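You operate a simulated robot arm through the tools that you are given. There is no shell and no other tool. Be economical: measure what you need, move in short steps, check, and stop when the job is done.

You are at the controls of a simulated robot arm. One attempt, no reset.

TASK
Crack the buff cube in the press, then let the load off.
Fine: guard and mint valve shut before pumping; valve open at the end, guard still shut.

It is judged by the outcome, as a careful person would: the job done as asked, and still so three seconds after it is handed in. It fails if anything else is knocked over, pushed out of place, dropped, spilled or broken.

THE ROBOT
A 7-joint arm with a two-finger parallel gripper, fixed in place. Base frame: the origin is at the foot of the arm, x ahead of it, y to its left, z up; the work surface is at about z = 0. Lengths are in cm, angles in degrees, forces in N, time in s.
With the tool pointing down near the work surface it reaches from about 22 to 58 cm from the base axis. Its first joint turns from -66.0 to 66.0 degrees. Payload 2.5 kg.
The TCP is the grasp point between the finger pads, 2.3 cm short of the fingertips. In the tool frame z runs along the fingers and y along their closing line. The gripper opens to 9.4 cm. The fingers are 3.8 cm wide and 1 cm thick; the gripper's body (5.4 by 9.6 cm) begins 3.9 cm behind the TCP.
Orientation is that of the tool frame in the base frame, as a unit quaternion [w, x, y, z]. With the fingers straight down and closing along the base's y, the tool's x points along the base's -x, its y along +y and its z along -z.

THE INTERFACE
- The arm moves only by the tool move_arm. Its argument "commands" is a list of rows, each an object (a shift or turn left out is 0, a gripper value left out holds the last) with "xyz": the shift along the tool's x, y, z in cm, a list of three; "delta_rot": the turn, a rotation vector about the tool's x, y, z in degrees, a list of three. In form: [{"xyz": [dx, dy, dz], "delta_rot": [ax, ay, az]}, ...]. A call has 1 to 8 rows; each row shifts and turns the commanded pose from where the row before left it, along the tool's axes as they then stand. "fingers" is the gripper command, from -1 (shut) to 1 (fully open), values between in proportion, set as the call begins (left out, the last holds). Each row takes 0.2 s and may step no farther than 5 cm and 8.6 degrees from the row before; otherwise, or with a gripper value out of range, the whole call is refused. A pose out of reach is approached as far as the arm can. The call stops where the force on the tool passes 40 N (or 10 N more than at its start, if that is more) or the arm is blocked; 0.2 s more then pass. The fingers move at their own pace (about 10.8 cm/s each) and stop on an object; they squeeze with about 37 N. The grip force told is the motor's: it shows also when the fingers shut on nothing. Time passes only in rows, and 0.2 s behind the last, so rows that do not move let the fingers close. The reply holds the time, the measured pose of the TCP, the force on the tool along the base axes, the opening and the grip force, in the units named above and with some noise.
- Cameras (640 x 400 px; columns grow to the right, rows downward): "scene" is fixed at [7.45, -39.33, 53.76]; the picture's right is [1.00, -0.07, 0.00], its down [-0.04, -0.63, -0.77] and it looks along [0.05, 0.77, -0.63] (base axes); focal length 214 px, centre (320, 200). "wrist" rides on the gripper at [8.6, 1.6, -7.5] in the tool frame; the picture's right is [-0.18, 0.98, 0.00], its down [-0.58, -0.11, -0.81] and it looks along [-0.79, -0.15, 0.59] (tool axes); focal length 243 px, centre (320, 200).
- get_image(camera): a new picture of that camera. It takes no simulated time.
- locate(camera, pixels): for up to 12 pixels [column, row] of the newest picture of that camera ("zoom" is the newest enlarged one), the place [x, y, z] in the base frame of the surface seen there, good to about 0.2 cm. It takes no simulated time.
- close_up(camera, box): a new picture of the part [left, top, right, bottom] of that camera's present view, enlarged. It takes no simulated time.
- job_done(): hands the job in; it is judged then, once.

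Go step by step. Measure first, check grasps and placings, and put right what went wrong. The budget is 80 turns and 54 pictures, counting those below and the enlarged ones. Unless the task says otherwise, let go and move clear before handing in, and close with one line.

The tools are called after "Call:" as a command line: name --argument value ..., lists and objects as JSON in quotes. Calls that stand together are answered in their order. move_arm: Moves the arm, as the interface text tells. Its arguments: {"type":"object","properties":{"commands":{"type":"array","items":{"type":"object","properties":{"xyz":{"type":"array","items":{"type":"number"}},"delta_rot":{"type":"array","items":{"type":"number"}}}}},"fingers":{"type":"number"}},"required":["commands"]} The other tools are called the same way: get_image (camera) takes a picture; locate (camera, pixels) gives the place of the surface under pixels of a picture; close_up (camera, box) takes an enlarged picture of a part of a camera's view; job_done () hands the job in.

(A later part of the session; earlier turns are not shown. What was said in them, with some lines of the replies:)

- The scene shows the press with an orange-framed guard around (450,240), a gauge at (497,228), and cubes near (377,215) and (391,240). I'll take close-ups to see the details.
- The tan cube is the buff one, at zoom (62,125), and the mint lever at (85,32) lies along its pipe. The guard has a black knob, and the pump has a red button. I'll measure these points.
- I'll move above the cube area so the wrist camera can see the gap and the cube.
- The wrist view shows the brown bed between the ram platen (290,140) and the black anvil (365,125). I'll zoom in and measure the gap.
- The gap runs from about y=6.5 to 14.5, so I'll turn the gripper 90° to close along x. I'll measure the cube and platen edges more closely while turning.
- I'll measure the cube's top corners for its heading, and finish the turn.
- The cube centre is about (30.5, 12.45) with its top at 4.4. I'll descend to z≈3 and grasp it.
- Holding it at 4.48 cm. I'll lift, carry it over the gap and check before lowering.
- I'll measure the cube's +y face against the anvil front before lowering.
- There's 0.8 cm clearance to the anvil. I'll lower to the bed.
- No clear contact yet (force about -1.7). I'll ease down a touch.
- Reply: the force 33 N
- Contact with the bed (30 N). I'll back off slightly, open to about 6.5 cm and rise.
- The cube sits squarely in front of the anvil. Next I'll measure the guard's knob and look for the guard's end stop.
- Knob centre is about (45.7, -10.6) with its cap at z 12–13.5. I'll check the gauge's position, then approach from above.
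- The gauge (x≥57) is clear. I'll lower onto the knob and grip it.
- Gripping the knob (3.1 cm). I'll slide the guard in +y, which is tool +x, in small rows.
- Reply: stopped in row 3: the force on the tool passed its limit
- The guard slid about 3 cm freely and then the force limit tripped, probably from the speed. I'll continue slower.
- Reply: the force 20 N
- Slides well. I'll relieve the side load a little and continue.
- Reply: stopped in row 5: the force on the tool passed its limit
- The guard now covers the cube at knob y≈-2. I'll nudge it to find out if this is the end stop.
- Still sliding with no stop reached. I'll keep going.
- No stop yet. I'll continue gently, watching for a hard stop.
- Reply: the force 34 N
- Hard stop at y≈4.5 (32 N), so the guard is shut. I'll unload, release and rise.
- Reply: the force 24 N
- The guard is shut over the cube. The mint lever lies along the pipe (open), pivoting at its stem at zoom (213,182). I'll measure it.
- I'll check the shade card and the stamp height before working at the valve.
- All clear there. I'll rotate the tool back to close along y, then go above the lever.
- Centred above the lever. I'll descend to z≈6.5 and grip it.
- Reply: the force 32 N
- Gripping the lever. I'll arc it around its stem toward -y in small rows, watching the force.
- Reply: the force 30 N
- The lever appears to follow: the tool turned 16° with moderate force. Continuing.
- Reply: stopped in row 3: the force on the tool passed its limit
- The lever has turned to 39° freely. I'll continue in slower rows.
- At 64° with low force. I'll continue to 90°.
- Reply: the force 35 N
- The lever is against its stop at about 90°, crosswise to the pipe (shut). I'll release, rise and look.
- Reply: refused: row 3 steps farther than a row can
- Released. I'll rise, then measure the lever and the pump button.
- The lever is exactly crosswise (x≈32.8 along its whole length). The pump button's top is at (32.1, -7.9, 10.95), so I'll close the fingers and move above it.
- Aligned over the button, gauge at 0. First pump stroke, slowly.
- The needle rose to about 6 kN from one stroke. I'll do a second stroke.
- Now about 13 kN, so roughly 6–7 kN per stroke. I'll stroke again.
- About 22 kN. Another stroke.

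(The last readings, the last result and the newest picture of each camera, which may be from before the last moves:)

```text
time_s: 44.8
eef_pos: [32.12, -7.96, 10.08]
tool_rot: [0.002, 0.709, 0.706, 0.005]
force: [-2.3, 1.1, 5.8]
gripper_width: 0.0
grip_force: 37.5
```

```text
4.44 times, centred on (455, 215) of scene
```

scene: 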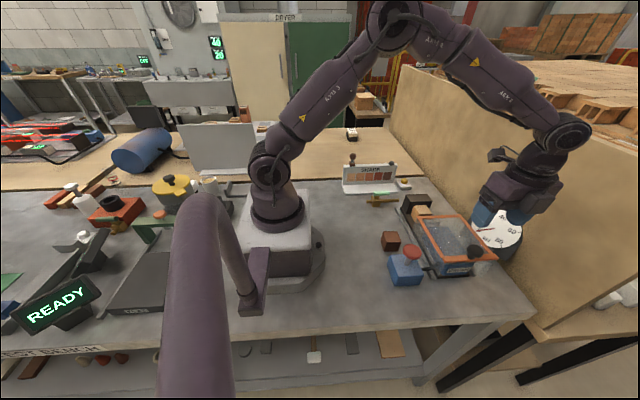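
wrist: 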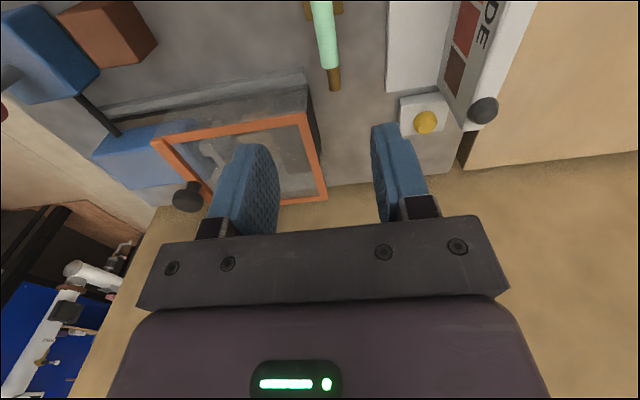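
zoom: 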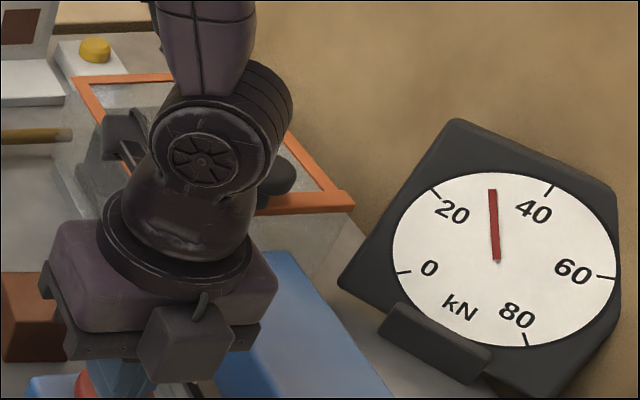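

About 31 kN and still climbing, so not cracked yet. Another stroke.

Call:
move_arm --commands '[{"xyz": [0, 0, -2]}, {"xyz": [0, 0, -2]}, {}, {"xyz": [0, 0, 1.4]}, {"xyz": [0, 0, 1.0]}, {"xyz": [0, 0, 0.8]}, {"xyz": [0, 0, 0.8]}, {}]'

Call:
close_up --camera "scene" --box '[390, 170, 520, 260]'

```text
time_s: 46.6
eef_pos: [32.16, -7.93, 9.92]
tool_rot: [0.002, 0.709, 0.706, 0.004]
force: [-1.4, 2.9, 6.5]
gripper_width: 0.0
grip_force: 37.0
```

```text
4.44 times, centred on (455, 215) of scene
```

zoom: 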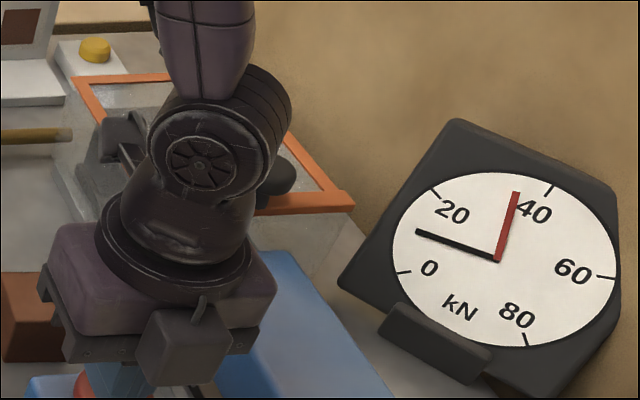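

The red needle stays at its peak of about 35 kN while the black one has fallen to about 10, so the cube has cracked. I'll stop pumping, rise and inspect.

Call:
move_arm --commands '[{"xyz": [0, 0, -4]}, {"xyz": [0, 0, -4]}, {"xyz": [4.5, 0, 0]}, {"xyz": [4.5, 0, 0]}, {"xyz": [4.5, 0, 0]}, {"xyz": [4.5, 0, 0]}]' --fingers 0.1

Call:
close_up --camera "scene" --box '[350, 170, 510, 280]'

```text
time_s: 48.0
eef_pos: [31.85, 10.26, 18.32]
tool_rot: [0.001, 0.709, 0.705, 0.003]
force: [-0.3, -0.2, -0.2]
gripper_width: 5.19
grip_force: 0.0
```

```text
3.64 times, centred on (430, 225) of scene
```

zoom: 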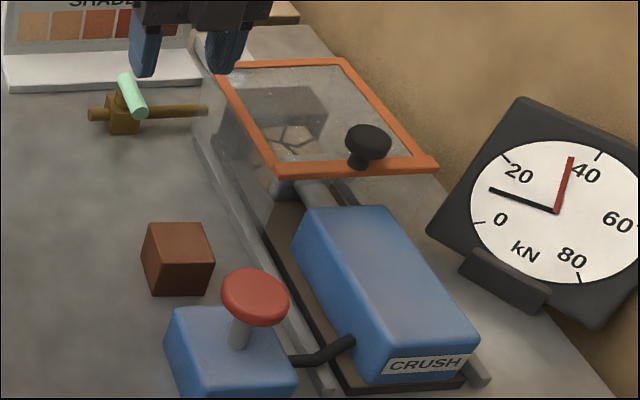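

Cracks are visible in the cube under the shut guard, with about 10 kN residual load. I'll go back to the lever to open it.

Call:
move_arm --commands '[{"xyz": [4.5, 0.5, 0]}, {"xyz": [4.5, 0.5, 0]}, {"xyz": [0.45, 0, 3]}, {"xyz": [0, 0, 4]}, {}]'

Call:
close_up --camera "scene" --box '[340, 150, 450, 230]'

```text
time_s: 49.2
eef_pos: [33.08, 19.7, 11.29]
tool_rot: [0.001, 0.709, 0.706, 0.003]
force: [-0.7, 0.3, -1.0]
gripper_width: 5.16
grip_force: 0.1
```

```text
5.00 times, centred on (395, 190) of scene
```

zoom: 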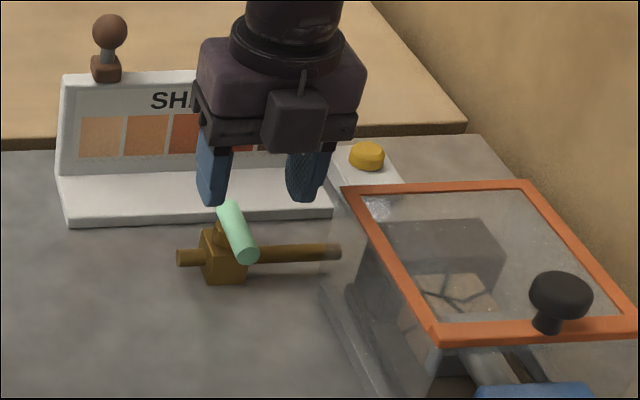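

Straddling the lever. I'll lower to z≈6.7 and grip.

Call:
move_arm --commands '[{"xyz": [0, -0.1, 3]}, {"xyz": [0, 0, 1.6]}]'

Call:
move_arm --commands '[{}, {}, {}]' --fingers -1

```text
time_s: 49.8
eef_pos: [33.09, 19.47, 6.56]
tool_rot: [0.002, 0.708, 0.706, 0.004]
force: [-0.3, -0.3, 0.6]
gripper_width: 5.14
grip_force: 0.0
```

```text
time_s: 50.6
eef_pos: [33.13, 19.52, 6.6]
tool_rot: [0.001, 0.708, 0.706, 0.003]
force: [-8.6, -2.3, 0.9]
gripper_width: 1.63
grip_force: 45.0
```

Gripped. I'll arc it back toward the pipe line.

Call:
move_arm --commands '[{"xyz": [0.01, 0.235, 0], "delta_rot": [0, 0, -5]}, {"xyz": [0.01, 0.235, 0], "delta_rot": [0, 0, -5]}, {"xyz": [0.01, 0.235, 0], "delta_rot": [0, 0, -5]}, {"xyz": [0.01, 0.235, 0], "delta_rot": [0, 0, -5]}, {"xyz": [0.01, 0.235, 0], "delta_rot": [0, 0, -5]}, {"xyz": [0.01, 0.235, 0], "delta_rot": [0, 0, -5]}, {"xyz": [0.01, 0.235, 0], "delta_rot": [0, 0, -5]}, {"xyz": [0.01, 0.235, 0], "delta_rot": [0, 0, -5]}]'

```text
time_s: 52.4
eef_pos: [34.76, 20.16, 6.5]
tool_rot: [0.002, 0.423, 0.906, 0.002]
force: [-11.4, -3.3, -9.9]
gripper_width: 1.67
grip_force: 44.9
```

At 50° with low forces. Continuing.

Call:
move_arm --commands '[{"xyz": [0.01, 0.235, 0], "delta_rot": [0, 0, -5]}, {"xyz": [0.01, 0.235, 0], "delta_rot": [0, 0, -5]}, {"xyz": [0.01, 0.235, 0], "delta_rot": [0, 0, -5]}, {"xyz": [0.01, 0.235, 0], "delta_rot": [0, 0, -5]}, {"xyz": [0.01, 0.235, 0], "delta_rot": [0, 0, -5]}, {"xyz": [0.01, 0.235, 0], "delta_rot": [0, 0, -5]}, {"xyz": [0.01, 0.235, 0], "delta_rot": [0, 0, -5]}]'

Call:
close_up --camera "scene" --box '[350, 160, 530, 270]'

```text
time_s: 54.0
eef_pos: [35.76, 21.55, 6.59]
tool_rot: [0.002, 0.131, 0.991, 0.001]
force: [-11.4, -0.8, -10.3]
gripper_width: 1.66
grip_force: 44.9
```

```text
3.56 times, centred on (440, 215) of scene
```

zoom: 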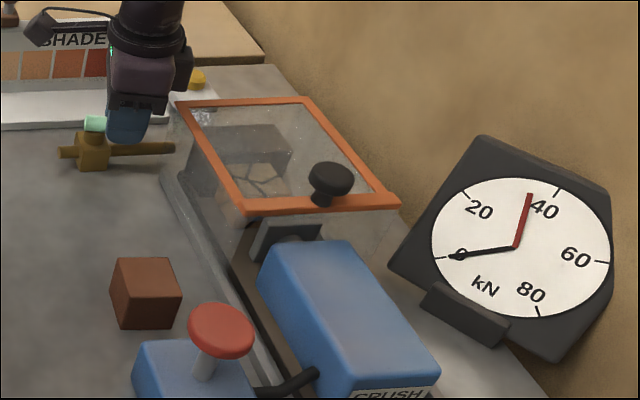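

The load needle is back at 0 and the ram has retracted. I'll finish the last 15° to the full-open stop.

Call:
move_arm --commands '[{"xyz": [0.01, 0.235, 0], "delta_rot": [0, 0, -5]}, {"xyz": [0.01, 0.235, 0], "delta_rot": [0, 0, -5]}, {"xyz": [0.01, 0.235, 0], "delta_rot": [0, 0, -5]}, {"xyz": [0, 0.15, 0], "delta_rot": [0, 0, -2]}]'

Call:
move_arm --commands '[{}, {}]' --fingers 0

Call:
move_arm --commands '[{"xyz": [0, 0, -4.5]}, {"xyz": [0, 0, -4.5]}, {"xyz": [0, 0, -4.5]}, {"xyz": [3, -3, 0]}, {"xyz": [3, -3, 0]}]'

Call:
close_up --camera "scene" --box '[340, 150, 530, 280]'

```text
time_s: 55.0
eef_pos: [35.7, 22.19, 6.55]
tool_rot: [0.002, -0.013, 1.0, 0.0]
force: [-6.9, 2.5, -25.4]
gripper_width: 1.66
grip_force: 45.2
```

```text
time_s: 55.6
eef_pos: [35.75, 22.43, 6.67]
tool_rot: [0.004, -0.016, 1.0, 0.002]
force: [0.1, -0.5, -0.6]
gripper_width: 4.68
grip_force: 0.0
```

```text
time_s: 56.8
eef_pos: [30.01, 16.05, 20.22]
tool_rot: [0.004, -0.016, 1.0, 0.001]
force: [0.1, 0.3, -0.2]
gripper_width: 4.69
grip_force: 0.0
```

```text
3.08 times, centred on (435, 215) of scene
```

zoom: 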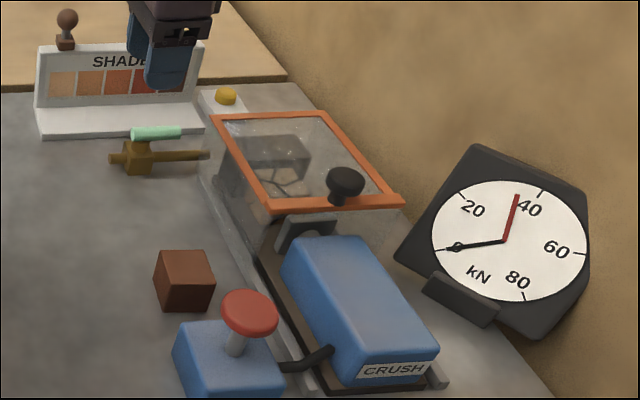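

The lever is back along the pipe (open), the load reads 0, the guard is still shut, the cube is cracked and the arm is clear. I'm handing in.

Call:
job_done

```text
The job is handed in.
```

The buff cube is cracked (load peaked at about 35 kN), the load is off at 0 kN, the mint valve is open and the guard is still shut.
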